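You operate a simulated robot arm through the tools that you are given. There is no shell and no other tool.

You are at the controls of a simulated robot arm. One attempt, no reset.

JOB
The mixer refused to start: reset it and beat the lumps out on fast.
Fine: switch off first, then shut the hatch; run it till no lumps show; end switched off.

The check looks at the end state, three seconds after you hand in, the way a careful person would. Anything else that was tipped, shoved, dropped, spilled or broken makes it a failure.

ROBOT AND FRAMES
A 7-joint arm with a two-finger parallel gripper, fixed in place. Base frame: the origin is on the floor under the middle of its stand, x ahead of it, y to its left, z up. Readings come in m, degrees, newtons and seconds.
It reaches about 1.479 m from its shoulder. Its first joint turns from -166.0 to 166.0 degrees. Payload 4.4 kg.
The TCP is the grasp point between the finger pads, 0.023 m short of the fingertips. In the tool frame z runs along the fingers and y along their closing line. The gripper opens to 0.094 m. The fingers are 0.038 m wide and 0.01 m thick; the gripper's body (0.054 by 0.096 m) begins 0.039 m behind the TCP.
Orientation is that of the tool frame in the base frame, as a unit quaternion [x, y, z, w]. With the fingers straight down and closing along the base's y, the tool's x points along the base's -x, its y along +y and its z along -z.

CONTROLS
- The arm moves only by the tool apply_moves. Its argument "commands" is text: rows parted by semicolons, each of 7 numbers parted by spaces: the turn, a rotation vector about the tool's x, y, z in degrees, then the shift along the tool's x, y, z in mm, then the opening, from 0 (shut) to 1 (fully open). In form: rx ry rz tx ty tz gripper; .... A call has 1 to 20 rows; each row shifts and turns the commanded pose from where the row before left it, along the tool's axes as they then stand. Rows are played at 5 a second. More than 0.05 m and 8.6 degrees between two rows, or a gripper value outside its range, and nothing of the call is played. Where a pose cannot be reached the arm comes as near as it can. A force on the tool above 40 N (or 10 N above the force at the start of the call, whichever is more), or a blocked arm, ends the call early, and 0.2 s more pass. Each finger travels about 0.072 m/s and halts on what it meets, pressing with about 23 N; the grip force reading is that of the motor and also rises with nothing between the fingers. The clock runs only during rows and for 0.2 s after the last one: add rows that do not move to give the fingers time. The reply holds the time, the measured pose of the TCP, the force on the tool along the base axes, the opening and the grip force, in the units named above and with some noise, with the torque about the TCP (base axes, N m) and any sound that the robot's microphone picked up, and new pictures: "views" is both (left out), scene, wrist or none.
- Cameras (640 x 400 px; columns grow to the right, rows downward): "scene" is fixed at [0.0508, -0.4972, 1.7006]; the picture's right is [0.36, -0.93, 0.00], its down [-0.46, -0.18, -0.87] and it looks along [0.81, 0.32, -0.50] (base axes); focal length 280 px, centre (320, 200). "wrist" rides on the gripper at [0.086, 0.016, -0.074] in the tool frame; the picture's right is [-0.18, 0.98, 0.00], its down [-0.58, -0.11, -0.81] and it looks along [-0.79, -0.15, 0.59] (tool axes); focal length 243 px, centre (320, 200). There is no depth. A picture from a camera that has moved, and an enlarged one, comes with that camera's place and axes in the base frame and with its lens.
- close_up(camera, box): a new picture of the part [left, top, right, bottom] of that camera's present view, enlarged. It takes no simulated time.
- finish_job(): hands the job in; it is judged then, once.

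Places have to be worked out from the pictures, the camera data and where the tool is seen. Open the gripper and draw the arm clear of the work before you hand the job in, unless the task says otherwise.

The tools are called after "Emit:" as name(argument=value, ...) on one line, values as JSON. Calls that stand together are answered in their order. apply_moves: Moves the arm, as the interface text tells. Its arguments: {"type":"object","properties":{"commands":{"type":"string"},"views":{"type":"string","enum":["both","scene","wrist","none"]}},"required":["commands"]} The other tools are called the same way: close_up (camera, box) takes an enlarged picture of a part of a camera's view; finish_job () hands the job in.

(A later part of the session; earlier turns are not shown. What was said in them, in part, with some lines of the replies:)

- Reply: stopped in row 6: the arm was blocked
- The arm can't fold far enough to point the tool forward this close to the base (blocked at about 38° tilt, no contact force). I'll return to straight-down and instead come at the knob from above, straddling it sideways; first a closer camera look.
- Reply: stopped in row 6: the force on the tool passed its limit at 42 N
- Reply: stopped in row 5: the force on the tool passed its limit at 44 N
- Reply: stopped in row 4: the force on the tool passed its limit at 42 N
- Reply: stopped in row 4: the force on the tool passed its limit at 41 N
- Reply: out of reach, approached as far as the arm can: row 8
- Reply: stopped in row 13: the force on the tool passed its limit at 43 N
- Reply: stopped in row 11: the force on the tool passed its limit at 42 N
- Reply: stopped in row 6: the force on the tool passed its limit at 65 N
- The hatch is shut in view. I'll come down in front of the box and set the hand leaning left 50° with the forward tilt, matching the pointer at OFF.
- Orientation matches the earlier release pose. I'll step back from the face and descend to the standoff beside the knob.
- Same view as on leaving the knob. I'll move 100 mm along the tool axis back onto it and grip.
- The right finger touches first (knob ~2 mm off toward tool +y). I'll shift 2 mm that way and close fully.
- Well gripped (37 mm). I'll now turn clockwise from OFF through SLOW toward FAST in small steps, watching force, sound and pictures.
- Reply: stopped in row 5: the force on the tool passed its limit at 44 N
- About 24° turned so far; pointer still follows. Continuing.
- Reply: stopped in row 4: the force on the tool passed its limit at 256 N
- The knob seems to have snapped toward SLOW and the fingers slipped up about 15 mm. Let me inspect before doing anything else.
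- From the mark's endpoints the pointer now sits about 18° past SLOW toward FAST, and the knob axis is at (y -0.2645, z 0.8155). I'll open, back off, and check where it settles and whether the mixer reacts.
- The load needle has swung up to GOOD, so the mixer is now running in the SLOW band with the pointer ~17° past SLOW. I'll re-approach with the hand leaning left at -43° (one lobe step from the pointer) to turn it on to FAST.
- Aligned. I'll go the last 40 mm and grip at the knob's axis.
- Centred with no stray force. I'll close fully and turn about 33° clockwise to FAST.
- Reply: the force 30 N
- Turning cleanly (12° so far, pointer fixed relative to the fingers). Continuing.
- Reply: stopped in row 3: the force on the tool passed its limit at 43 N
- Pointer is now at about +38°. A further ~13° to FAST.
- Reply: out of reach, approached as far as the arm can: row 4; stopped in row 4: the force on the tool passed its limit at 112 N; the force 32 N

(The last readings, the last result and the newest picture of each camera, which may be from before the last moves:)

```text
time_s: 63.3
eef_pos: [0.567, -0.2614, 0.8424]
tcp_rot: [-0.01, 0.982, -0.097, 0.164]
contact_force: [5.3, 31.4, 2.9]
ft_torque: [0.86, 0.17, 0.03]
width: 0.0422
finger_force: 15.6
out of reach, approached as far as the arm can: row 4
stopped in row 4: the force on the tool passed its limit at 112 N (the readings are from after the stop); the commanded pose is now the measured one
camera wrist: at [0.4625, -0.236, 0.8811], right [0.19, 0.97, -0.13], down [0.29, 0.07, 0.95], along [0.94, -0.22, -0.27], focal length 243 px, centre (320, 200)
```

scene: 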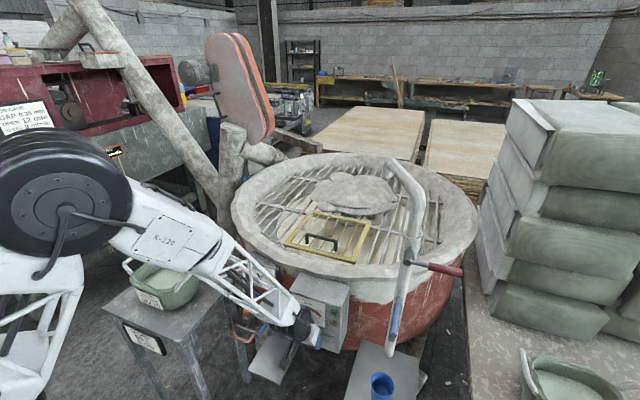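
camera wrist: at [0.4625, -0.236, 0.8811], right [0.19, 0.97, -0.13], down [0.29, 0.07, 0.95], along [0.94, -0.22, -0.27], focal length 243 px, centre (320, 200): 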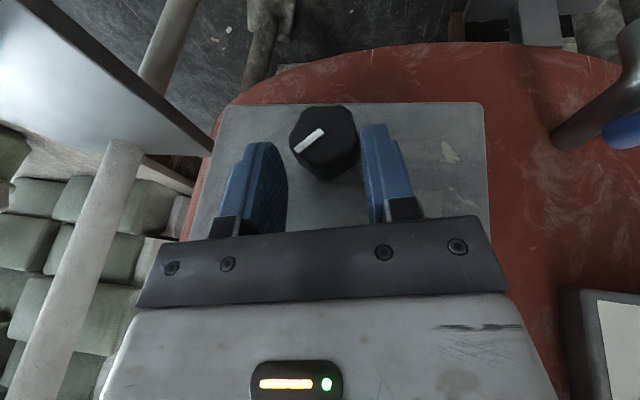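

The arm ran into its reach limit at the end and rode up, but the pointer now measures about 50° — on FAST. I'll open, back away carefully and check the knob, the gauge and the mix.

Emit:
apply_moves(commands="0 0 0 0 0 0 1; 0 0 0 0 0 0 1; 0 0 0 0 0 0 1; 0 0 0 0 0 -20 1; 0 0 0 0 0 -20 1; 0 0 0 0 0 -20 1; 0 0 0 0 0 0 1")

Emit:
close_up(camera="wrist", box=[220, 40, 420, 235])

Emit:
close_up(camera="scene", box=[270, 270, 370, 360])

Emit:
close_up(camera="scene", box=[240, 160, 440, 290])

```text
time_s: 64.9
eef_pos: [0.5472, -0.2518, 0.8994]
tcp_rot: [-0.009, 0.982, -0.097, 0.164]
contact_force: [-0.2, 1.1, 0.5]
ft_torque: [-0.04, 0.03, -0.03]
width: 0.0939
finger_force: 0.2
camera wrist: at [0.4419, -0.2254, 0.9378], right [0.19, 0.97, -0.13], down [0.29, 0.07, 0.95], along [0.94, -0.22, -0.27], focal length 243 px, centre (320, 200)
```

scene: 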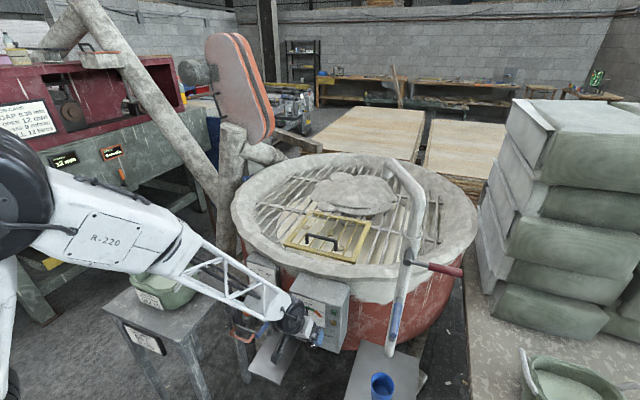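
wrist: 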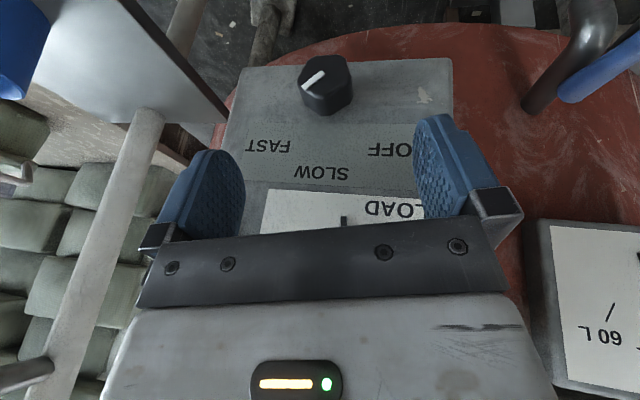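

```text
2.05 times, centred on (320, 138) of wrist
camera zoom: at [0.4419, -0.2254, 0.9378], right [0.19, 0.97, -0.13], down [0.29, 0.07, 0.95], along [0.94, -0.22, -0.27], focal length 498 px, centre (320, 328)
```

zoom: 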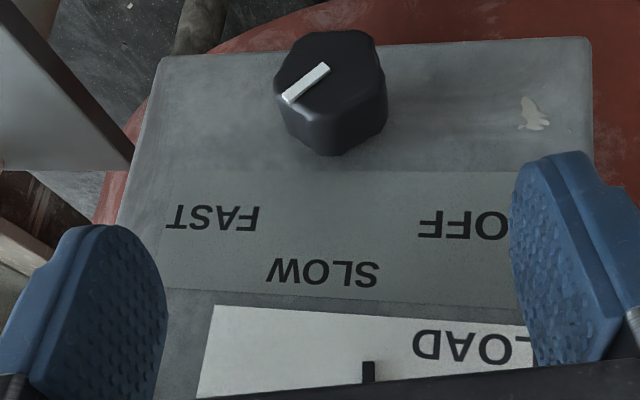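

```text
4.44 times, centred on (320, 315) of scene
camera zoom: at [0.0508, -0.4972, 1.7006], right [0.36, -0.93, 0.0], down [-0.46, -0.18, -0.87], along [0.81, 0.32, -0.5], focal length 1242 px, centre (320, -311)
```

zoom: 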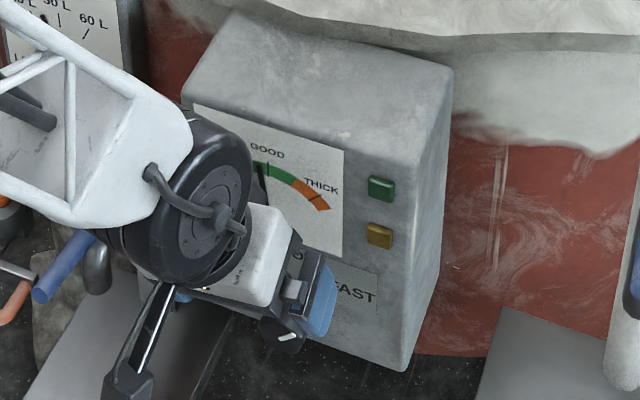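

```text
3.08 times, centred on (340, 225) of scene
camera zoom: at [0.0508, -0.4972, 1.7006], right [0.36, -0.93, 0.0], down [-0.46, -0.18, -0.87], along [0.81, 0.32, -0.5], focal length 860 px, centre (258, 123)
```

zoom: 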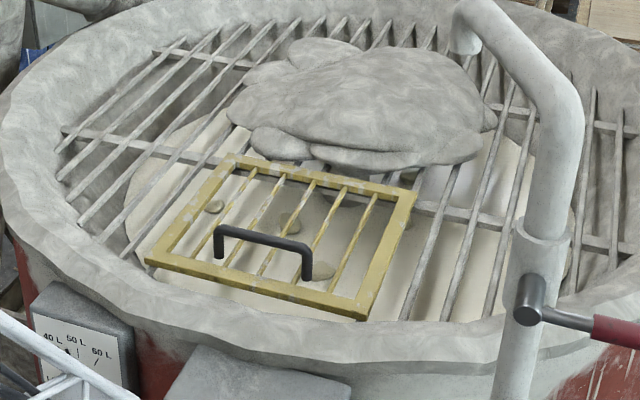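

The pointer reads about 47° at FAST and the lumps have shifted, so the mix is turning. I'll hold still here for 4 s and watch the lumps.

Emit:
apply_moves(commands="0 0 0 0 0 -20 1; 0 0 0 0 0 -20 1; 0 0 0 0 0 0 1; 0 0 0 0 0 0 1; 0 0 0 0 0 0 1; 0 0 0 0 0 0 1; 0 0 0 0 0 0 1; 0 0 0 0 0 0 1; 0 0 0 0 0 0 1; 0 0 0 0 0 0 1; 0 0 0 0 0 0 1; 0 0 0 0 0 0 1; 0 0 0 0 0 0 1; 0 0 0 0 0 0 1; 0 0 0 0 0 0 1; 0 0 0 0 0 0 1; 0 0 0 0 0 0 1; 0 0 0 0 0 0 1; 0 0 0 0 0 0 1; 0 0 0 0 0 0 1")

Emit:
close_up(camera="scene", box=[240, 160, 440, 290])

Emit:
close_up(camera="wrist", box=[220, 0, 440, 235])

```text
time_s: 69.1
eef_pos: [0.5349, -0.2452, 0.9367]
tcp_rot: [-0.009, 0.982, -0.098, 0.164]
contact_force: [0.7, 0.5, -0.1]
ft_torque: [0.03, 0.01, 0.02]
width: 0.0939
finger_force: 0.0
camera wrist: at [0.4298, -0.2185, 0.9744], right [0.19, 0.97, -0.13], down [0.29, 0.07, 0.95], along [0.94, -0.22, -0.27], focal length 243 px, centre (320, 200)
```

scene: 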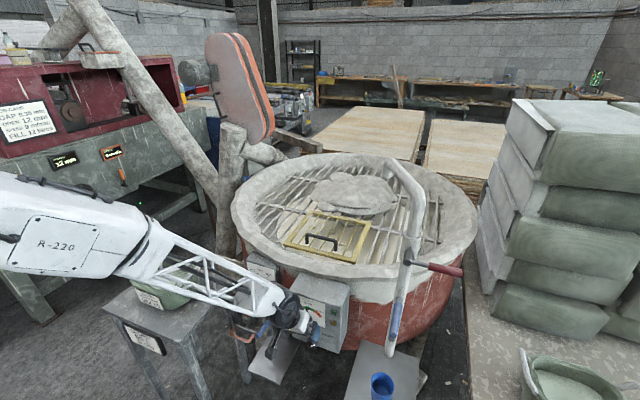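
wrist: 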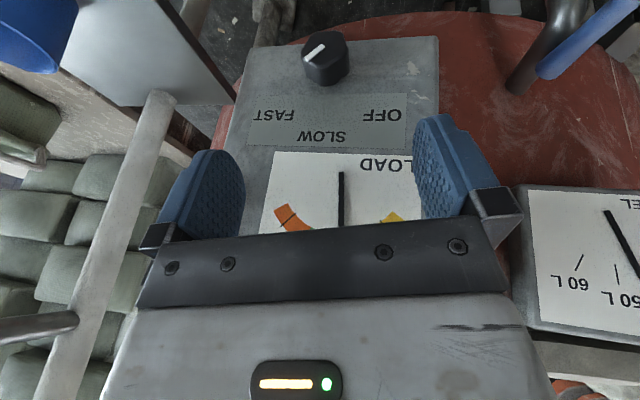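

```text
3.08 times, centred on (340, 225) of scene
camera zoom: at [0.0508, -0.4972, 1.7006], right [0.36, -0.93, 0.0], down [-0.46, -0.18, -0.87], along [0.81, 0.32, -0.5], focal length 860 px, centre (258, 123)
```

zoom: 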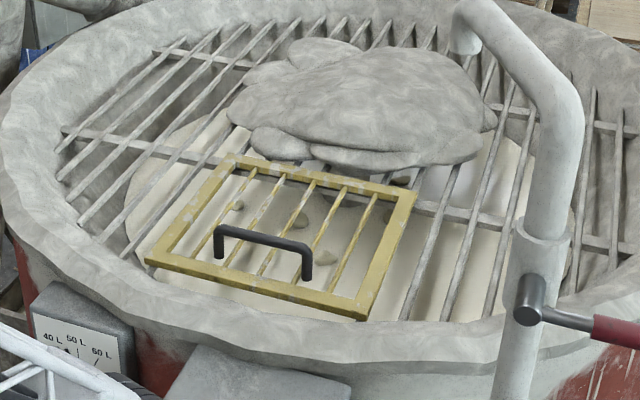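

```text
1.70 times, centred on (330, 118) of wrist
camera zoom: at [0.4298, -0.2185, 0.9744], right [0.19, 0.97, -0.13], down [0.29, 0.07, 0.95], along [0.94, -0.22, -0.27], focal length 413 px, centre (303, 340)
```

zoom: 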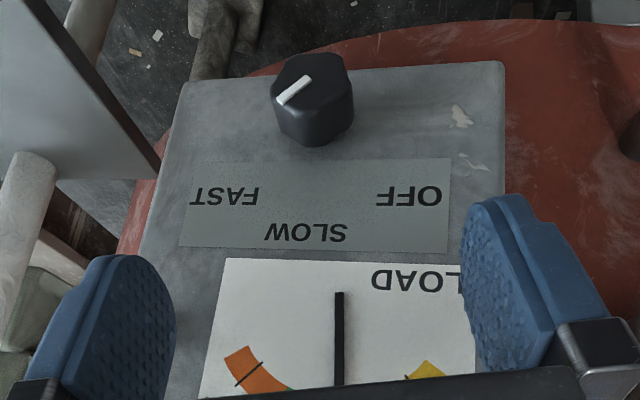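

The lumps are clearly shrinking, and the needle stands at GOOD. While it runs I'll trim the tool tilt and standoff for the next grip, then keep waiting.

Emit:
apply_moves(commands="0 3.6 0 0 0 0 1; 0 0 0 6.4 5.1 15.4 1; 0 0 0 0 0 0 1; 0 0 0 0 0 0 1; 0 0 0 0 0 0 1; 0 0 0 0 0 0 1; 0 0 0 0 0 0 1; 0 0 0 0 0 0 1; 0 0 0 0 0 0 1; 0 0 0 0 0 0 1; 0 0 0 0 0 0 1; 0 0 0 0 0 0 1; 0 0 0 0 0 0 1; 0 0 0 0 0 0 1; 0 0 0 0 0 0 1; 0 0 0 0 0 0 1; 0 0 0 0 0 0 1; 0 0 0 0 0 0 1; 0 0 0 0 0 0 1; 0 0 0 0 0 0 1")

Emit:
close_up(camera="scene", box=[270, 190, 400, 280])

```text
time_s: 73.3
eef_pos: [0.5321, -0.2427, 0.9185]
tcp_rot: [-0.006, 0.986, -0.098, 0.133]
contact_force: [0.2, 0.2, 0.2]
ft_torque: [0.02, 0.01, 0.01]
width: 0.0939
finger_force: 0.0
camera wrist: at [0.4306, -0.2154, 0.9628], right [0.19, 0.97, -0.14], down [0.35, 0.07, 0.94], along [0.92, -0.23, -0.32], focal length 243 px, centre (320, 200)
```

scene: 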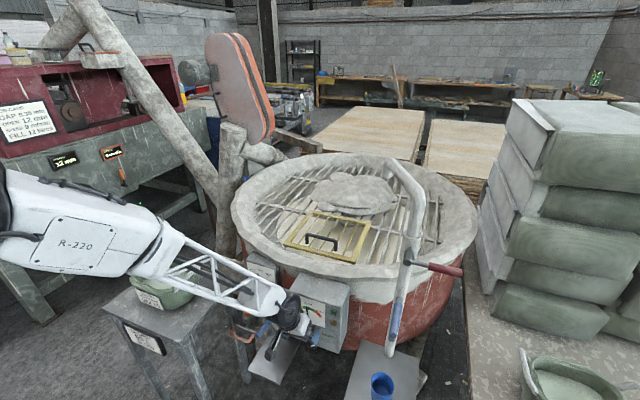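
wrist: 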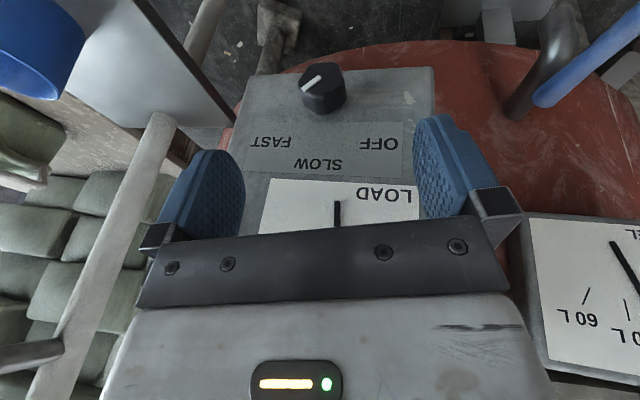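

```text
4.44 times, centred on (335, 235) of scene
camera zoom: at [0.0508, -0.4972, 1.7006], right [0.36, -0.93, 0.0], down [-0.46, -0.18, -0.87], along [0.81, 0.32, -0.5], focal length 1242 px, centre (253, 44)
```

zoom: 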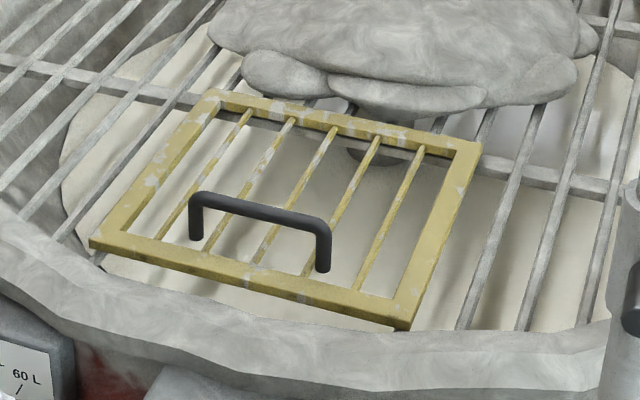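

No lumps show through the hatch now. I'll check the rest of the bowl and then give it a little longer to be sure none come round from under the sack.

Emit:
close_up(camera="scene", box=[235, 170, 345, 250])

Emit:
close_up(camera="scene", box=[340, 170, 450, 260])

Emit:
apply_moves(commands="0 0 0 0 0 0 1; 0 0 0 0 0 0 1; 0 0 0 0 0 0 1; 0 0 0 0 0 0 1; 0 0 0 0 0 0 1; 0 0 0 0 0 0 1; 0 0 0 0 0 0 1", views="scene")

Emit:
close_up(camera="scene", box=[240, 165, 440, 285])

```text
5.00 times, centred on (290, 210) of scene
camera zoom: at [0.0508, -0.4972, 1.7006], right [0.36, -0.93, 0.0], down [-0.46, -0.18, -0.87], along [0.81, 0.32, -0.5], focal length 1398 px, centre (470, 150)
```

zoom: 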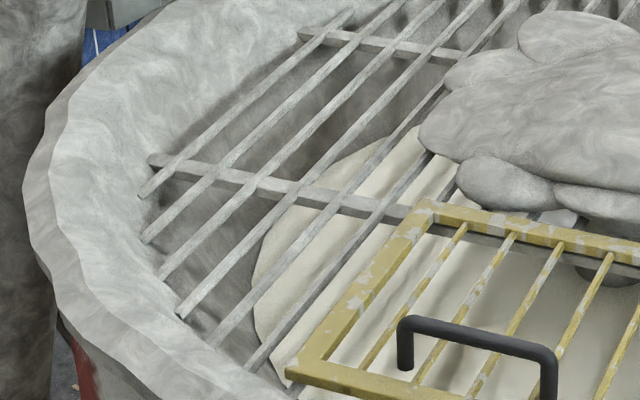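

```text
4.44 times, centred on (395, 215) of scene
camera zoom: at [0.0508, -0.4972, 1.7006], right [0.36, -0.93, 0.0], down [-0.46, -0.18, -0.87], along [0.81, 0.32, -0.5], focal length 1242 px, centre (-13, 133)
```

zoom: 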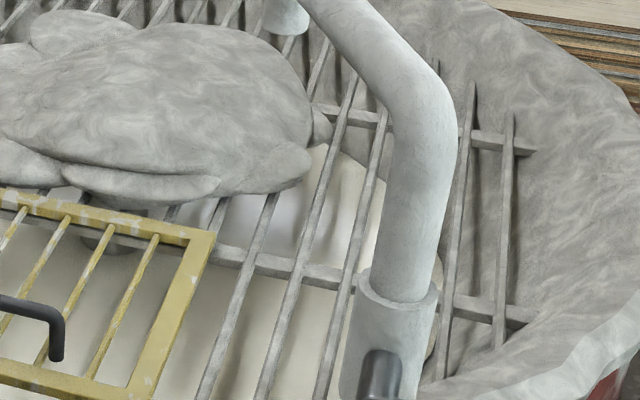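

```text
time_s: 74.9
eef_pos: [0.5325, -0.243, 0.9188]
tcp_rot: [-0.007, 0.986, -0.097, 0.133]
contact_force: [-0.9, -0.4, 0.0]
ft_torque: [0.03, -0.02, 0.01]
width: 0.0941
finger_force: 0.1
```

scene: 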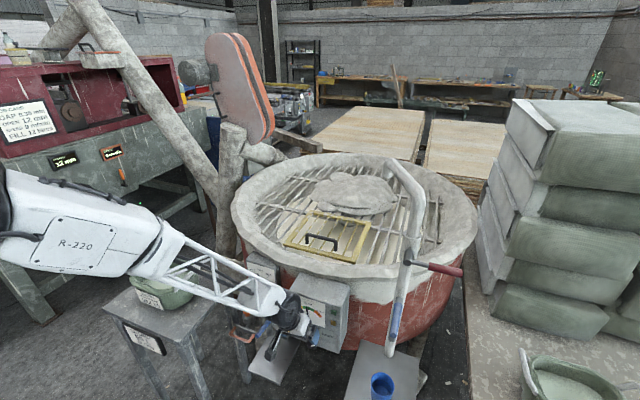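

```text
3.20 times, centred on (340, 225) of scene
camera zoom: at [0.0508, -0.4972, 1.7006], right [0.36, -0.93, 0.0], down [-0.46, -0.18, -0.87], along [0.81, 0.32, -0.5], focal length 894 px, centre (256, 120)
```

zoom: 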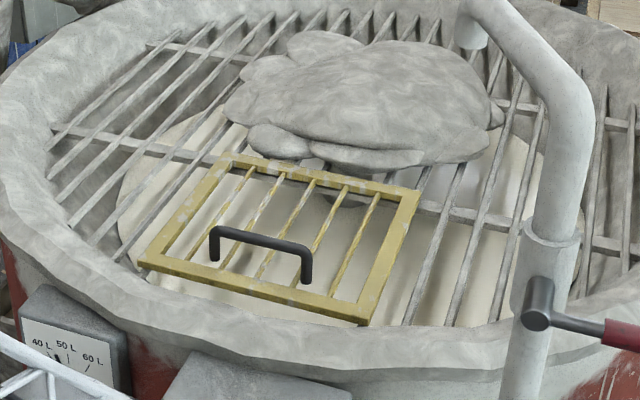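

No lumps anywhere in the visible mix. Now to switch off: I'll lower onto the knob along the tool axis and grip.

Emit:
apply_moves(commands="0 0 0 0 0 28 1; 0 0 0 0 0 28 1; 0 0 0 0 0 27 1; 0 0 0 0 0 26 1; 0 0 0 0 0 0 0.45; 0 0 0 0 0 0 0.45; 0 0 0 0 0 0 0.42; 0 0 0 0 0 0 0.42", views="wrist")

Emit:
close_up(camera="wrist", box=[220, 110, 420, 235])

```text
time_s: 76.7
eef_pos: [0.5618, -0.2663, 0.818]
tcp_rot: [-0.007, 0.986, -0.097, 0.133]
contact_force: [0.1, -0.8, 0.0]
ft_torque: [0.0, -0.01, 0.0]
width: 0.0393
finger_force: 0.1
camera wrist: at [0.4592, -0.2377, 0.8615], right [0.19, 0.97, -0.14], down [0.35, 0.07, 0.94], along [0.92, -0.23, -0.32], focal length 243 px, centre (320, 200)
```

wrist: 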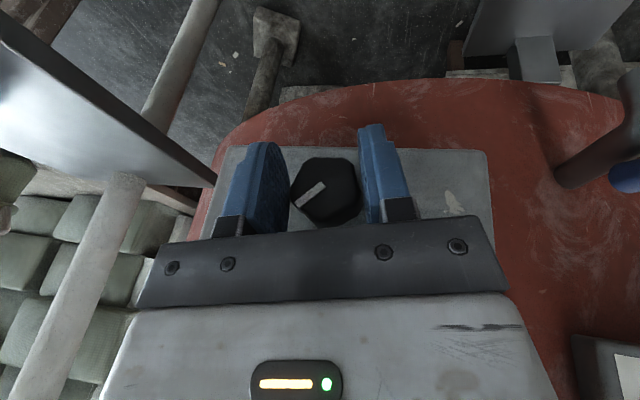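

```text
3.20 times, centred on (320, 172) of wrist
camera zoom: at [0.4592, -0.2377, 0.8615], right [0.19, 0.97, -0.14], down [0.35, 0.07, 0.94], along [0.92, -0.23, -0.32], focal length 776 px, centre (320, 288)
```

zoom: 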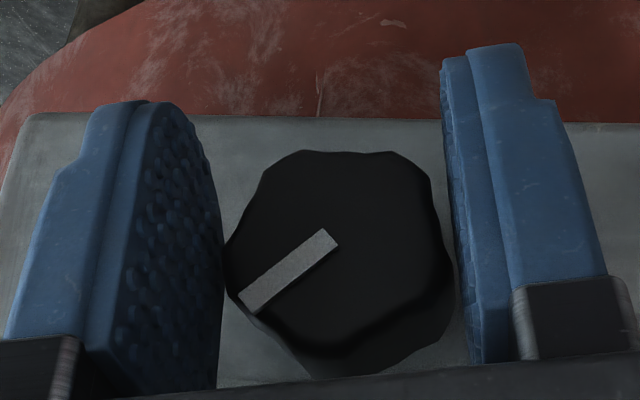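

Centred, pointer one lobe-step off as planned. I'll grip and turn counter-clockwise.

Emit:
apply_moves(commands="0 0 0 0 1 2 0.42; 0 0 0 0 0 0 0.3; 0 0 0 0 0 0 0.3; 0 0 0 0 0 0 0.3; 3.86 0 -1.06 0 0 0 0.3; 3.86 0 -1.06 0 0 0 0.3; 3.86 0 -1.06 0 0 0 0.3; 3.86 0 -1.06 0 0 0 0.3; 3.86 0 -1.06 0 0 0 0.3", views="wrist")

```text
time_s: 77.8
eef_pos: [0.5603, -0.2659, 0.8153]
tcp_rot: [-0.006, 0.986, -0.102, 0.132]
contact_force: [-4.0, -9.9, 2.8]
ft_torque: [-0.56, -0.11, 0.63]
width: 0.0371
finger_force: 44.7
stopped in row 5: the force on the tool passed its limit at 64 N (the readings are from after the stop); the commanded pose is now the measured one
camera wrist: at [0.4598, -0.2368, 0.859], right [0.19, 0.97, -0.15], down [0.35, 0.08, 0.93], along [0.92, -0.23, -0.32], focal length 243 px, centre (320, 200)
```

wrist: 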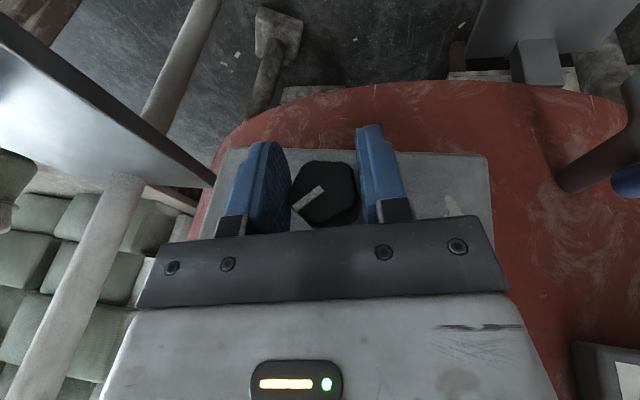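

Grip is firm; the stop was the closing jolt. Continuing the turn.

Emit:
apply_moves(commands="3.86 0 -1.06 0 0 0 0.3; 3.86 0 -1.06 0 0 0 0.3; 3.86 0 -1.06 0 0 0 0.3; 3.86 0 -1.06 0 0 0 0.3; 3.86 0 -1.06 0 0 0 0.3; 3.86 0 -1.06 0 0 0 0.3", views="wrist")

```text
time_s: 78.1
eef_pos: [0.5617, -0.2644, 0.8146]
tcp_rot: [-0.008, 0.985, -0.114, 0.131]
contact_force: [-10.5, -3.3, 10.8]
ft_torque: [-0.01, -0.87, 0.99]
width: 0.0371
finger_force: 45.1
stopped in row 1: the force on the tool passed its limit at 53 N (the readings are from after the stop); the commanded pose is now the measured one
camera wrist: at [0.4598, -0.2358, 0.8587], right [0.19, 0.97, -0.17], down [0.35, 0.1, 0.93], along [0.92, -0.24, -0.32], focal length 243 px, centre (320, 200)
```

wrist: 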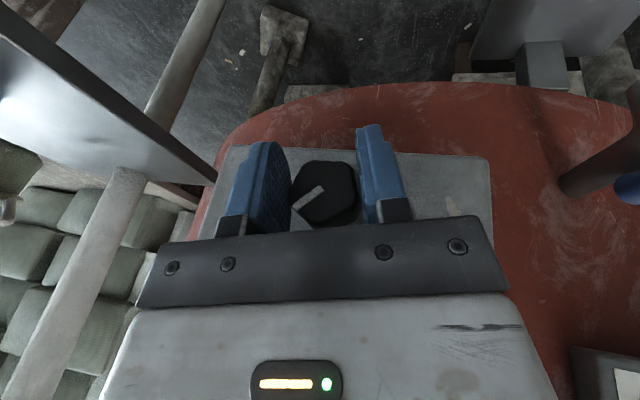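

Small progress; force spikes from the stiff grip. I'll continue with gentler 2.5° steps.

Emit:
apply_moves(commands="2.41 0 -0.66 0 0 0 0.3; 2.41 0 -0.66 0 0 0 0.3; 2.41 0 -0.66 0 0 0 0.3; 2.41 0 -0.66 0 0 0 0.3; 2.41 0 -0.66 0 0 0 0.3; 2.41 0 -0.66 0 0 0 0.3; 2.41 0 -0.66 0 0 0 0.3; 2.41 0 -0.66 0 0 0 0.3", views="wrist")

```text
time_s: 79.9
eef_pos: [0.5609, -0.2653, 0.8151]
tcp_rot: [-0.031, 0.951, -0.282, 0.125]
contact_force: [10.0, 21.8, 0.3]
ft_torque: [0.02, 0.09, 1.39]
width: 0.0369
finger_force: 44.8
camera wrist: at [0.4601, -0.2226, 0.8469], right [0.19, 0.85, -0.5], down [0.35, 0.41, 0.84], along [0.92, -0.33, -0.22], focal length 243 px, centre (320, 200)
```

wrist: 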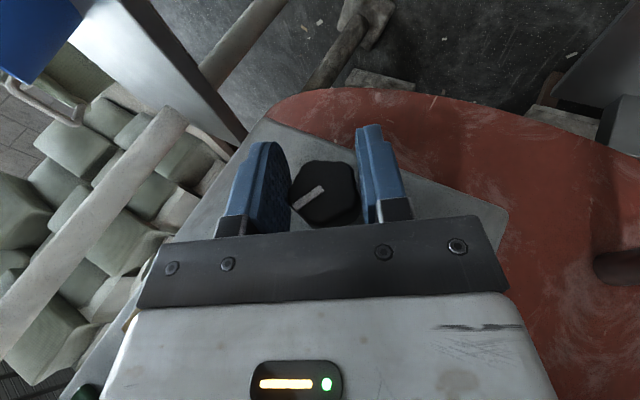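

Smooth now: tool at -33°, pointer about +25°. Continuing at the same pace.

Emit:
apply_moves(commands="2.41 0 -0.66 0 0 0 0.3; 2.41 0 -0.66 0 0 0 0.3; 2.41 0 -0.66 0 0 0 0.3; 2.41 0 -0.66 0 0 0 0.3; 2.41 0 -0.66 0 0 0 0.3; 2.41 0 -0.66 0 0 0 0.3; 2.41 0 -0.66 0 0 0 0.3; 2.41 0 -0.66 0 0 0 0.3; 2.41 0 -0.66 0 0 0 0.3; 2.41 0 -0.66 0 0 0 0.3", views="both")

```text
time_s: 82.1
eef_pos: [0.5616, -0.2658, 0.8157]
tcp_rot: [-0.058, 0.867, -0.482, 0.112]
contact_force: [-17.2, 25.4, 18.5]
ft_torque: [0.0, 0.25, 0.17]
width: 0.0371
finger_force: 44.9
camera wrist: at [0.4602, -0.2126, 0.8266], right [0.19, 0.56, -0.81], down [0.36, 0.73, 0.58], along [0.91, -0.4, -0.06], focal length 243 px, centre (320, 200)
```

scene: 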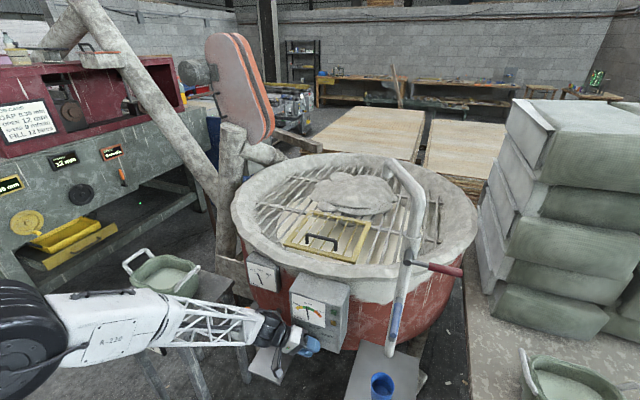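
wrist: 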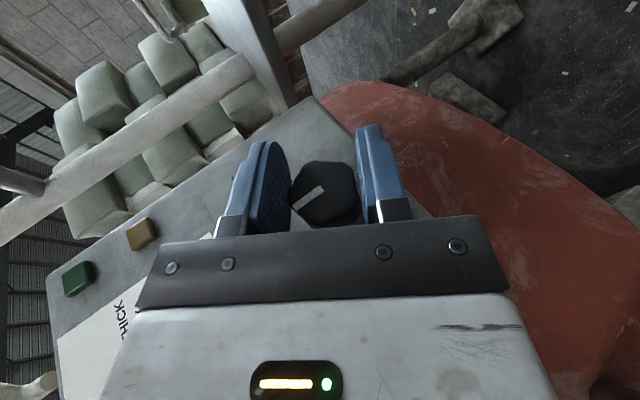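

Tool at -58°, pointer about at SLOW. The hand shouldn't lean much lower, so I'll open, back off, and swing back to upright to re-grip for the final SLOW→OFF turn (as worked the first time).

Emit:
apply_moves(commands="0 0 0 0 0 0 1; 0 0 0 0 0 0 1; 0 0 0 0 0 0 1; 0 0 0 0 0 -34 1; 0 0 0 0 0 -34 1; 0 0 0 0 0 -34 1; 0 0 0 -4 -25.5 -15.3 1; 0 0 0 -4 -25.5 -15.3 1; -8.04 0 2.11 0 0 0 1; -8.04 0 2.11 0 0 0 1; -8.04 0 2.11 0 0 0 1; -8.04 0 2.11 0 0 0 1; -8.04 0 2.11 0 0 0 1; -8.04 0 2.11 0 0 0 1; -8.04 0 2.11 0 0 0 1; 0 0 0 0 0 0 1")

Emit:
close_up(camera="scene", box=[240, 165, 440, 285])

```text
time_s: 85.5
eef_pos: [0.5362, -0.1813, 0.9276]
tcp_rot: [0.004, 0.991, 0.0, 0.131]
contact_force: [-1.0, -1.0, 0.0]
ft_torque: [0.02, 0.02, -0.02]
width: 0.0941
finger_force: 0.0
camera wrist: at [0.4339, -0.1639, 0.9762], right [0.18, 0.98, 0.05], down [0.35, -0.11, 0.93], along [0.92, -0.15, -0.37], focal length 243 px, centre (320, 200)
```

scene: 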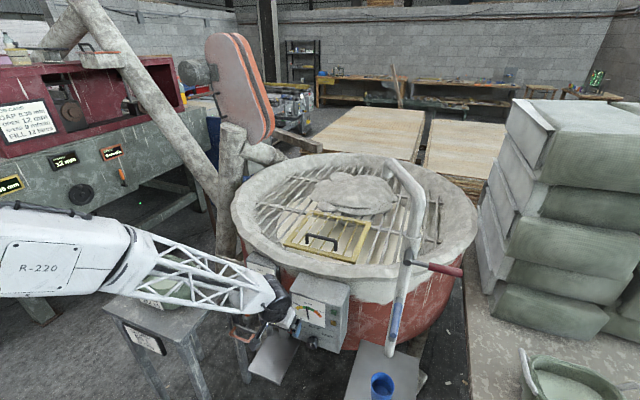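
wrist: 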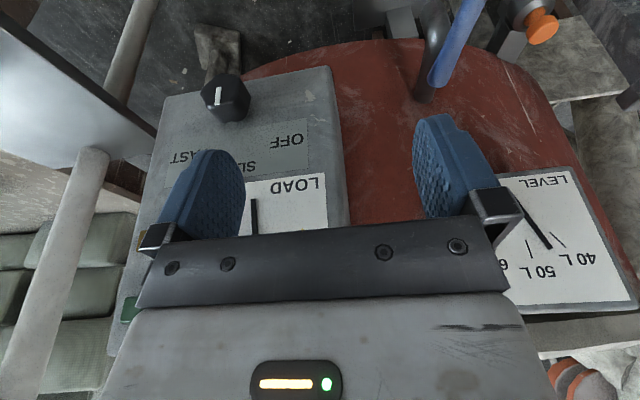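

```text
3.20 times, centred on (340, 225) of scene
camera zoom: at [0.0508, -0.4972, 1.7006], right [0.36, -0.93, 0.0], down [-0.46, -0.18, -0.87], along [0.81, 0.32, -0.5], focal length 894 px, centre (256, 120)
```

zoom: 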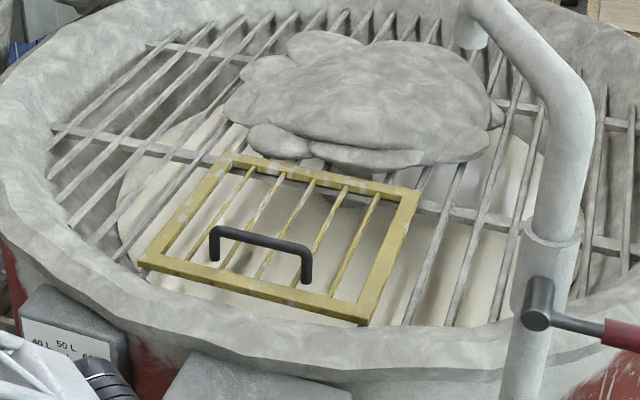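

Mix is smooth and the pointer is near SLOW. I'll slide over to directly above the knob and measure the pointer angle for a matched grip.

Emit:
apply_moves(commands="0 0 0 2.5 -41.6 4.4 1; 0 0 0 2.5 -41.6 4.4 1; 0 0 0 0 0 25 1; 0 0 0 0 0 0 1", views="wrist")

Emit:
close_up(camera="wrist", box=[240, 60, 400, 200])

```text
time_s: 86.5
eef_pos: [0.5381, -0.2643, 0.891]
tcp_rot: [0.003, 0.991, 0.002, 0.13]
contact_force: [-1.1, 0.3, -0.7]
ft_torque: [-0.03, -0.04, 0.0]
width: 0.0941
finger_force: 0.1
camera wrist: at [0.4359, -0.2478, 0.9413], right [0.18, 0.98, 0.05], down [0.35, -0.11, 0.93], along [0.92, -0.15, -0.37], focal length 243 px, centre (320, 200)
```

wrist: 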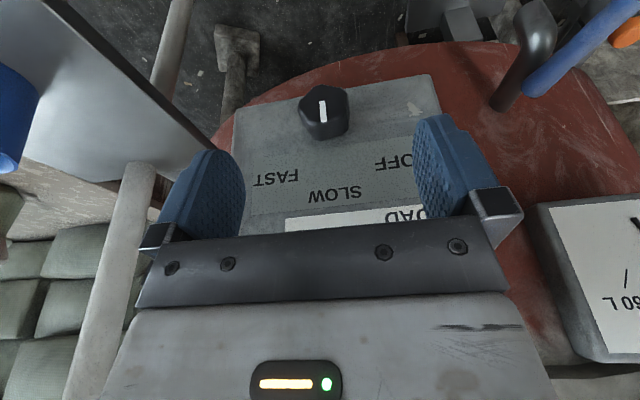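

```text
2.86 times, centred on (320, 130) of wrist
camera zoom: at [0.4359, -0.2478, 0.9413], right [0.18, 0.98, 0.05], down [0.35, -0.11, 0.93], along [0.92, -0.15, -0.37], focal length 693 px, centre (320, 400)
```

zoom: 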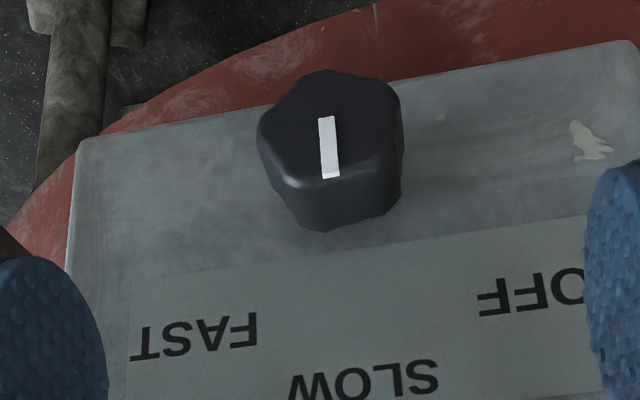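

Pointer measures ~0° (SLOW), matched to the tool. I'll lower onto the knob and grip.

Emit:
apply_moves(commands="0 0 0 -1 0 26 1; 0 0 0 -1 0 26 1; 0 0 0 -1 0 25 1; 0 0 0 0 0 0 0.45; 0 0 0 0 0 0 0.45; 0 0 0 0 0 0 0.42; 0 0 0 0 0 0 0.42", views="wrist")

```text
time_s: 88.1
eef_pos: [0.5618, -0.2629, 0.8194]
tcp_rot: [0.003, 0.991, 0.002, 0.131]
contact_force: [-0.2, -3.8, -1.6]
ft_torque: [0.0, 0.01, -0.01]
width: 0.0409
finger_force: 2.1
camera wrist: at [0.4602, -0.246, 0.8688], right [0.18, 0.98, 0.05], down [0.35, -0.11, 0.93], along [0.92, -0.15, -0.37], focal length 243 px, centre (320, 200)
```

wrist: 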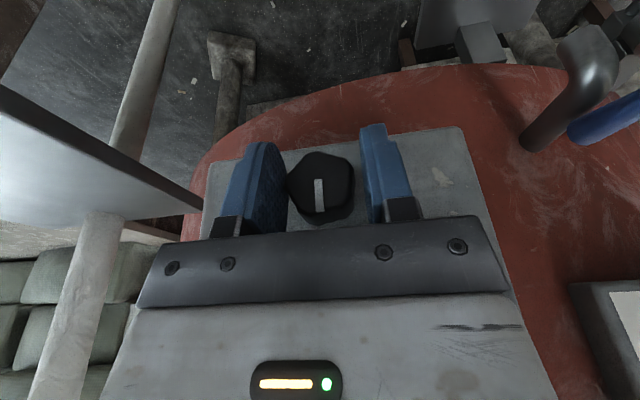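

The knob is ~2 mm toward the left finger; I'll shift by that, close, and turn gently toward OFF.

Emit:
apply_moves(commands="0 0 0 0 -2 3 0.45; 0 0 0 0 0 0 0.3; 0 0 0 0 0 0 0.3; 0 0 0 0 0 0 0.3; 0 0 0 0 0 0 0.3", views="none")

Emit:
apply_moves(commands="2.41 0 -0.65 0 0 0 0.3; 2.41 0 -0.65 0 0 0 0.3; 2.41 0 -0.65 0 0 0 0.3; 2.41 0 -0.65 0 0 0 0.3; 2.41 0 -0.65 0 0 0 0.3; 2.41 0 -0.65 0 0 0 0.3; 2.41 0 -0.65 0 0 0 0.3; 2.41 0 -0.65 0 0 0 0.3", views="wrist")

```text
time_s: 89.3
eef_pos: [0.5633, -0.2644, 0.817]
tcp_rot: [0.002, 0.991, 0.001, 0.131]
contact_force: [2.3, 24.7, 12.3]
ft_torque: [0.08, -0.19, 1.36]
width: 0.0373
finger_force: 45.6
```

```text
time_s: 89.8
eef_pos: [0.5634, -0.2644, 0.8156]
tcp_rot: [-0.001, 0.991, -0.02, 0.129]
contact_force: [6.8, 16.9, 0.5]
ft_torque: [0.05, -0.26, 0.8]
width: 0.0376
finger_force: 45.3
stopped in row 2: the force on the tool passed its limit at 46 N (the readings are from after the stop); the commanded pose is now the measured one
camera wrist: at [0.4615, -0.2456, 0.8653], right [0.18, 0.98, 0.01], down [0.35, -0.07, 0.93], along [0.92, -0.17, -0.36], focal length 243 px, centre (320, 200)
```

wrist: 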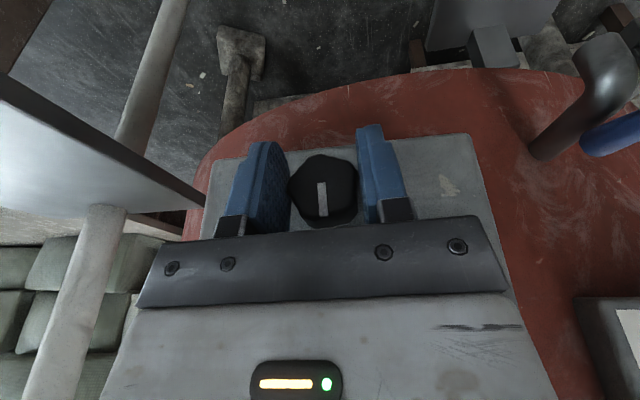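

Gripped and turning; a small force stop at the start. Continuing in gentle steps.

Emit:
apply_moves(commands="2.41 0 -0.65 0 0 0 0.3; 2.41 0 -0.65 0 0 0 0.3; 2.41 0 -0.65 0 0 0 0.3; 2.41 0 -0.65 0 0 0 0.3; 2.41 0 -0.65 0 0 0 0.3; 2.41 0 -0.65 0 0 0 0.3; 2.41 0 -0.65 0 0 0 0.3; 2.41 0 -0.65 0 0 0 0.3; 2.41 0 -0.65 0 0 0 0.3; 2.41 0 -0.65 0 0 0 0.3", views="wrist")

```text
time_s: 91.0
eef_pos: [0.5637, -0.2647, 0.817]
tcp_rot: [-0.015, 0.984, -0.119, 0.129]
contact_force: [7.9, 6.1, -6.5]
ft_torque: [-0.01, -0.39, 1.12]
width: 0.0374
finger_force: 44.9
stopped in row 5: the force on the tool passed its limit at 42 N (the readings are from after the stop); the commanded pose is now the measured one
camera wrist: at [0.4613, -0.236, 0.8609], right [0.18, 0.97, -0.19], down [0.35, 0.11, 0.93], along [0.92, -0.23, -0.32], focal length 243 px, centre (320, 200)
```

wrist: 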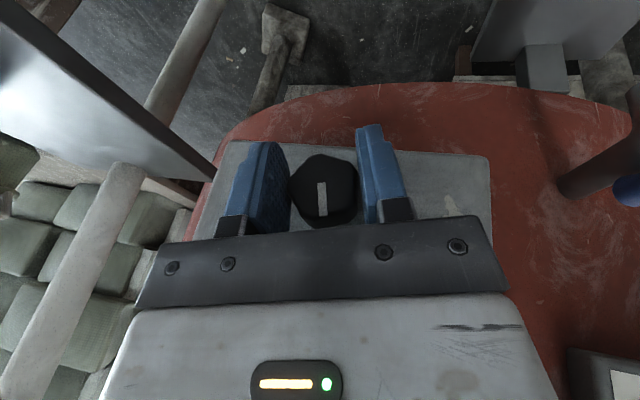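

Now at -14° and the pointer follows. Continuing.

Emit:
apply_moves(commands="2.41 0 -0.65 0 0 0 0.3; 2.41 0 -0.65 0 0 0 0.3; 2.41 0 -0.65 0 0 0 0.3; 2.41 0 -0.65 0 0 0 0.3; 2.41 0 -0.65 0 0 0 0.3; 2.41 0 -0.65 0 0 0 0.3; 2.41 0 -0.65 0 0 0 0.3; 2.41 0 -0.65 0 0 0 0.3; 2.41 0 -0.65 0 0 0 0.3; 2.41 0 -0.65 0 0 0 0.3; 2.41 0 -0.65 0 0 0 0.3; 2.41 0 -0.65 0 0 0 0.3; 2.41 0 -0.65 0 0 0 0.3", views="wrist")

```text
time_s: 92.3
eef_pos: [0.5625, -0.263, 0.8161]
tcp_rot: [-0.03, 0.962, -0.241, 0.126]
contact_force: [0.6, 16.8, 2.9]
ft_torque: [0.05, -0.21, 0.7]
width: 0.0375
finger_force: 45.1
stopped in row 6: the force on the tool passed its limit at 45 N (the readings are from after the stop); the commanded pose is now the measured one
camera wrist: at [0.4613, -0.2258, 0.8523], right [0.18, 0.89, -0.42], down [0.35, 0.34, 0.87], along [0.92, -0.3, -0.25], focal length 243 px, centre (320, 200)
```

wrist: 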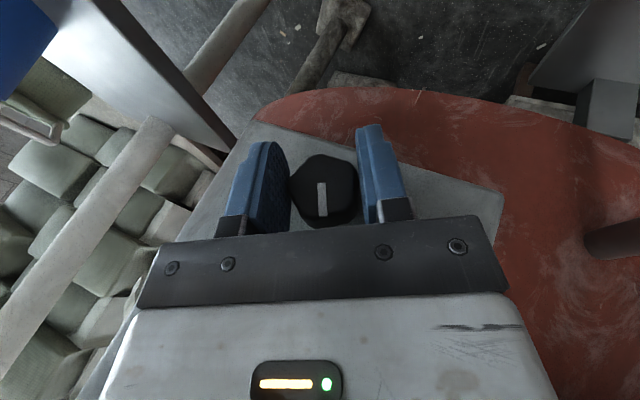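

At about -28° now, following well. Continuing to OFF.

Emit:
apply_moves(commands="2.41 0 -0.65 0 0 0 0.3; 2.41 0 -0.65 0 0 0 0.3; 2.41 0 -0.65 0 0 0 0.3; 2.41 0 -0.65 0 0 0 0.3; 2.41 0 -0.65 0 0 0 0.3; 2.41 0 -0.65 0 0 0 0.3; 2.41 0 -0.65 0 0 0 0.3; 2.41 0 -0.65 0 0 0 0.3; 2.41 0 -0.65 0 0 0 0.3", views="wrist")

```text
time_s: 94.3
eef_pos: [0.563, -0.2657, 0.8161]
tcp_rot: [-0.056, 0.897, -0.423, 0.117]
contact_force: [-3.5, 25.1, -17.3]
ft_torque: [0.38, 0.43, 0.24]
width: 0.0373
finger_force: 45.0
camera wrist: at [0.4608, -0.2148, 0.8346], right [0.18, 0.66, -0.73], down [0.36, 0.65, 0.67], along [0.92, -0.38, -0.12], focal length 243 px, centre (320, 200)
```

wrist: 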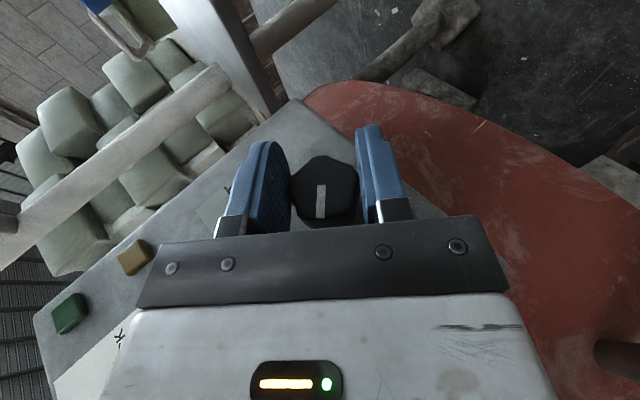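

Tool at -50.5°, so the knob should be at OFF. I'll release, back off and check the pointer and load needle.

Emit:
apply_moves(commands="0 0 0 0 0 0 1; 0 0 0 0 0 0 1; 0 0 0 0 0 0 1; 0 0 0 0 0 -34 1; 0 0 0 0 0 -34 1; 0 0 0 0 0 -34 1; 0 0 0 0 0 0 1; 0 0 0 0 0 0 1; 0 0 0 0 0 0 1; 0 0 0 0 0 0 1; 0 0 0 0 0 0 1")

Emit:
close_up(camera="wrist", box=[230, 40, 430, 240])

Emit:
close_up(camera="scene", box=[275, 270, 365, 360])

Emit:
close_up(camera="scene", box=[240, 165, 440, 285])

```text
time_s: 96.8
eef_pos: [0.5347, -0.1884, 0.8789]
tcp_rot: [-0.055, 0.897, -0.423, 0.117]
contact_force: [0.6, 0.3, 0.8]
ft_torque: [0.01, 0.0, 0.02]
width: 0.094
finger_force: 0.2
camera wrist: at [0.4339, -0.1383, 0.8981], right [0.18, 0.66, -0.73], down [0.35, 0.65, 0.67], along [0.92, -0.38, -0.12], focal length 243 px, centre (320, 200)
```

scene: 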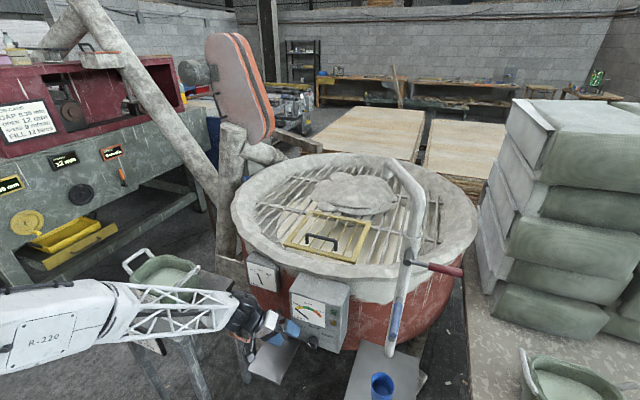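
wrist: 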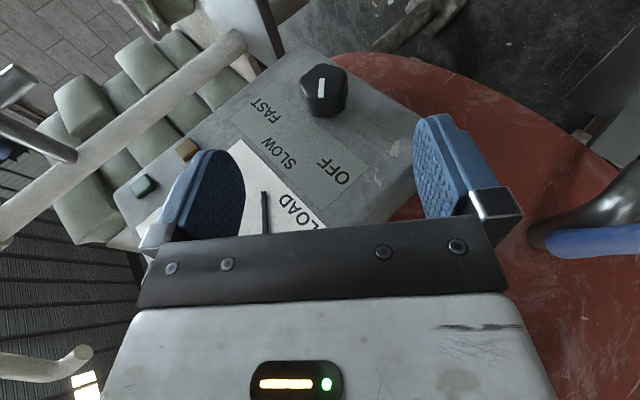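

```text
2.00 times, centred on (330, 140) of wrist
camera zoom: at [0.4339, -0.1383, 0.8981], right [0.18, 0.66, -0.73], down [0.35, 0.65, 0.67], along [0.92, -0.38, -0.12], focal length 485 px, centre (300, 320)
```

zoom: 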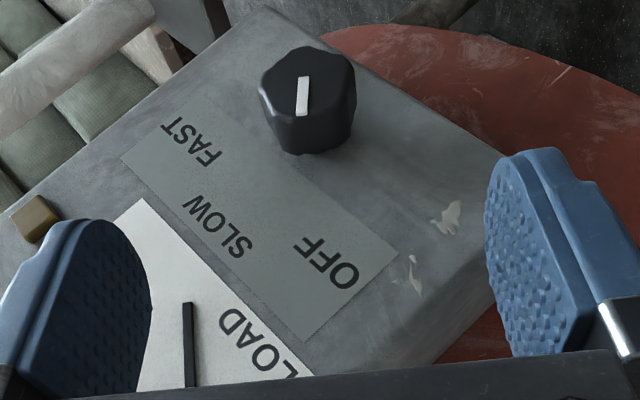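

```text
4.44 times, centred on (320, 315) of scene
camera zoom: at [0.0508, -0.4972, 1.7006], right [0.36, -0.93, 0.0], down [-0.46, -0.18, -0.87], along [0.81, 0.32, -0.5], focal length 1242 px, centre (320, -311)
```

zoom: 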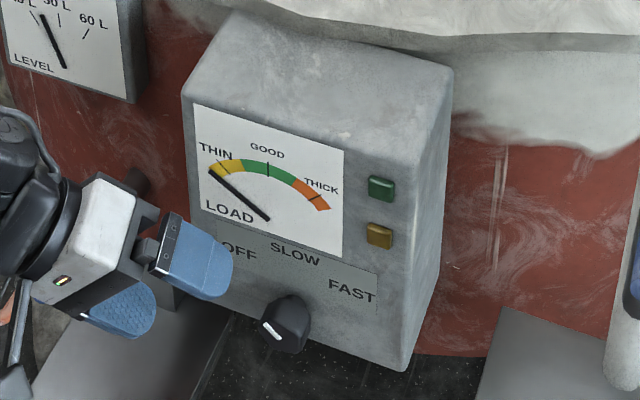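

```text
3.20 times, centred on (340, 225) of scene
camera zoom: at [0.0508, -0.4972, 1.7006], right [0.36, -0.93, 0.0], down [-0.46, -0.18, -0.87], along [0.81, 0.32, -0.5], focal length 894 px, centre (256, 120)
```

zoom: 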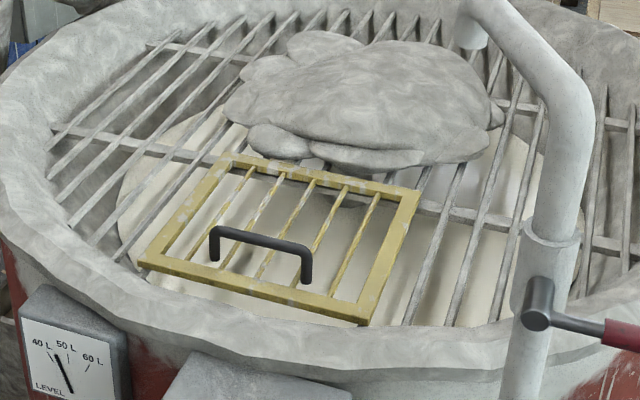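

The load needle has dropped back to rest, the pointer is on OFF, the hatch is shut and no lumps show. Now I'll draw the arm up and clear, straightening the tool, and take a last look from above.

Emit:
apply_moves(commands="0 0 0 -5.8 -25.3 -20.9 1; 0 0 0 -5.8 -25.3 -20.9 1; 0 0 0 -5.8 -25.3 -20.9 1; -8.1 0 2.18 0 0 0 1; -8.1 0 2.18 0 0 0 1; -8.1 0 2.18 0 0 0 1; -8.1 0 2.18 0 0 0 1; -8.1 0 2.18 0 0 0 1; -8.1 0 2.18 0 0 0 1; 0 7.4 0 0 0 0 1; 0 7.4 0 0 0 0 1; 0 0 0 0 0 -45 1; 0 0 0 0 0 -45 1; 0 0 0 0 0 -45 1; 0 0 0 0 0 -45 1; 0 0 0 0 0 -45 1; 0 0 0 0 0 -45 1; 0 0 0 0 0 -45 1; 0 0 0 0 0 -45 1; 0 0 0 0 0 -45 1")

```text
time_s: 101.0
eef_pos: [0.5372, -0.1837, 1.3831]
tcp_rot: [0.001, 1.0, -0.002, 0.001]
contact_force: [0.7, -0.8, 0.0]
ft_torque: [0.01, 0.02, 0.0]
width: 0.094
finger_force: 0.1
camera wrist: at [0.4509, -0.1668, 1.4582], right [0.19, 0.98, 0.0], down [0.58, -0.11, 0.81], along [0.79, -0.15, -0.59], focal length 243 px, centre (320, 200)
```

scene: 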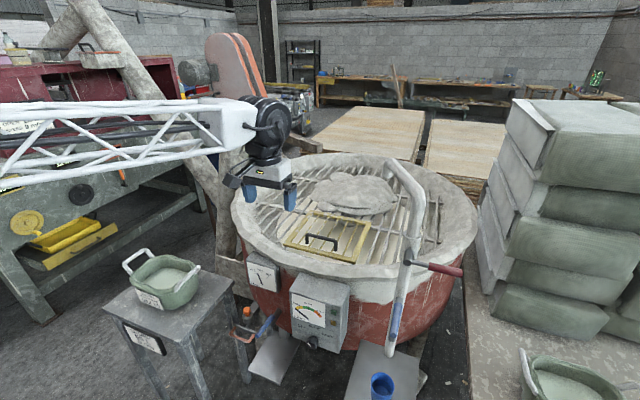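
wrist: 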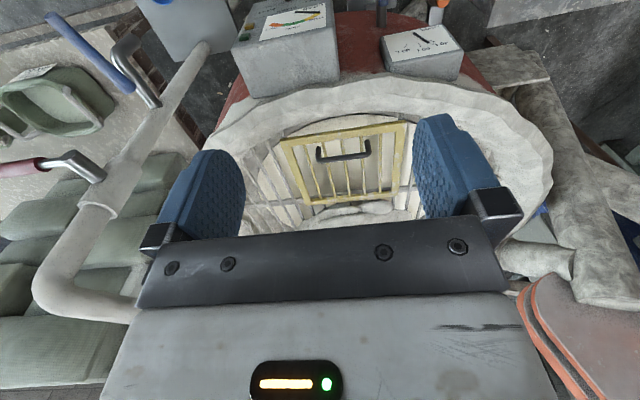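

Everything looks undisturbed. I'll return to the starting height above the bowl for one last look into the mix from above.

Emit:
apply_moves(commands="0 0 0 0 0 -44 1; 0 0 0 0 0 -44 1; 0 0 0 0 0 -44 1; 0 0 0 -36 -25 0 1; 0 0 0 -36 -25 0 1; 0 0 0 -36 -25 0 1; 0 0 0 -36 -25 0 1; 0 0 0 0 0 0 1")

Emit:
close_up(camera="wrist", box=[200, 0, 620, 240])

Emit:
close_up(camera="scene", box=[230, 150, 480, 380])

Emit:
close_up(camera="scene", box=[275, 270, 365, 360])

```text
time_s: 102.8
eef_pos: [0.6805, -0.2835, 1.5184]
tcp_rot: [0.001, 1.0, -0.002, 0.001]
contact_force: [0.9, 0.4, -0.4]
ft_torque: [0.01, -0.01, -0.04]
width: 0.0939
finger_force: 0.0
camera wrist: at [0.5944, -0.2663, 1.5921], right [0.19, 0.98, 0.0], down [0.58, -0.11, 0.81], along [0.79, -0.15, -0.59], focal length 243 px, centre (320, 200)
```

scene: 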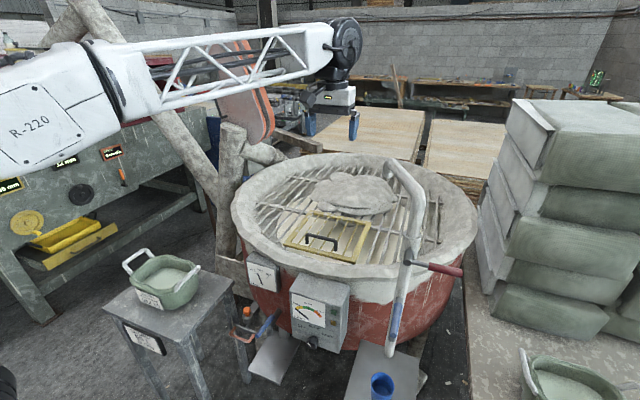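
wrist: 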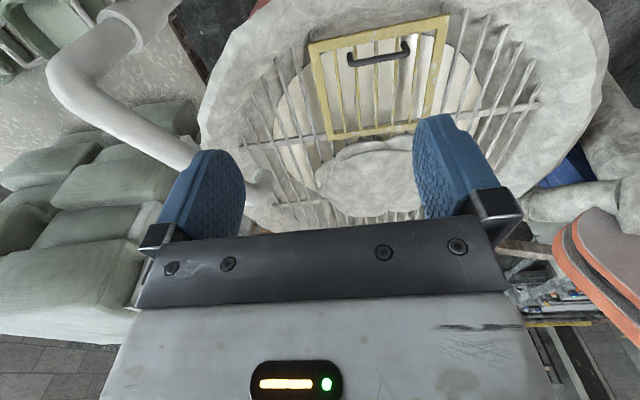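

```text
1.52 times, centred on (410, 120) of wrist
camera zoom: at [0.5944, -0.2663, 1.5921], right [0.19, 0.98, 0.0], down [0.58, -0.11, 0.81], along [0.79, -0.15, -0.59], focal length 370 px, centre (183, 322)
```

zoom: 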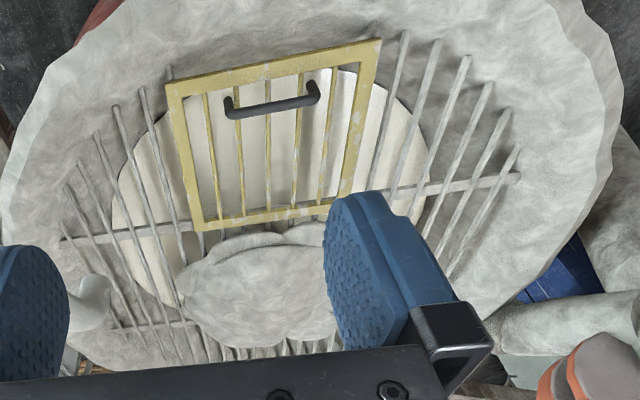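

```text
1.74 times, centred on (355, 265) of scene
camera zoom: at [0.0508, -0.4972, 1.7006], right [0.36, -0.93, 0.0], down [-0.46, -0.18, -0.87], along [0.81, 0.32, -0.5], focal length 486 px, centre (259, 87)
```

zoom: 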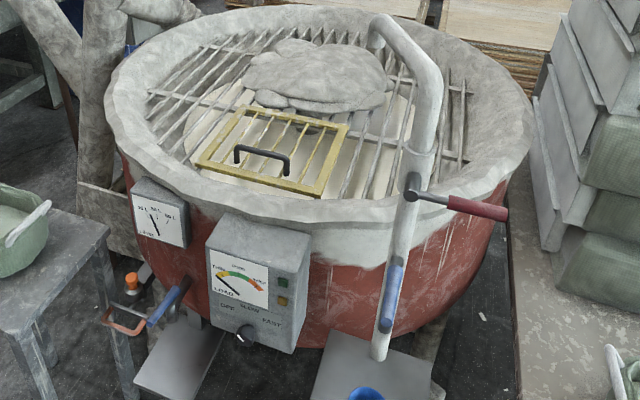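

```text
4.44 times, centred on (320, 315) of scene
camera zoom: at [0.0508, -0.4972, 1.7006], right [0.36, -0.93, 0.0], down [-0.46, -0.18, -0.87], along [0.81, 0.32, -0.5], focal length 1242 px, centre (320, -311)
```

zoom: 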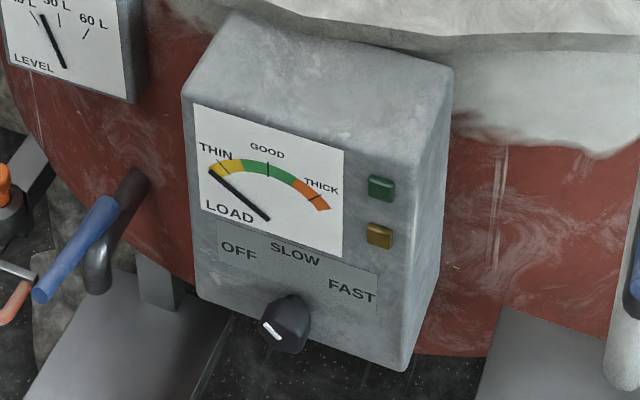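

The mix looks smooth from both cameras and the hatch is shut. The knob points to OFF with the load needle at rest, the gripper is open and clear, and nothing else has moved. I'm handing in the job.

Emit:
finish_job()

```text
The job is handed in.
```

The mixer is reset, the lumps are beaten out, and it is switched off again with the hatch shut. I handed the job in; no verdict has come back.

- **Reset:** I turned the knob from SLOW to OFF. Then I pulled the hatch down by its handle until it lay flat and wouldn't go lower.
- **Mixing:** I turned the knob on from OFF to FAST. It passed through SLOW, where the mixer ran for several seconds while I re-gripped. It then ran on FAST for about 14 seconds, and both cameras show no lumps. The sack lying on the grate hides part of the bowl, so I couldn't see under it.
- **End state:** The knob points to OFF and the load needle is back at rest. The gripper is open and clear of the bowl.

While turning the knob toward FAST, the arm twice hit its reach limit and slipped on the knob, with brief force spikes (up to 256 N). The knob still turned normally afterwards, and I saw nothing moved or damaged in the final pictures.
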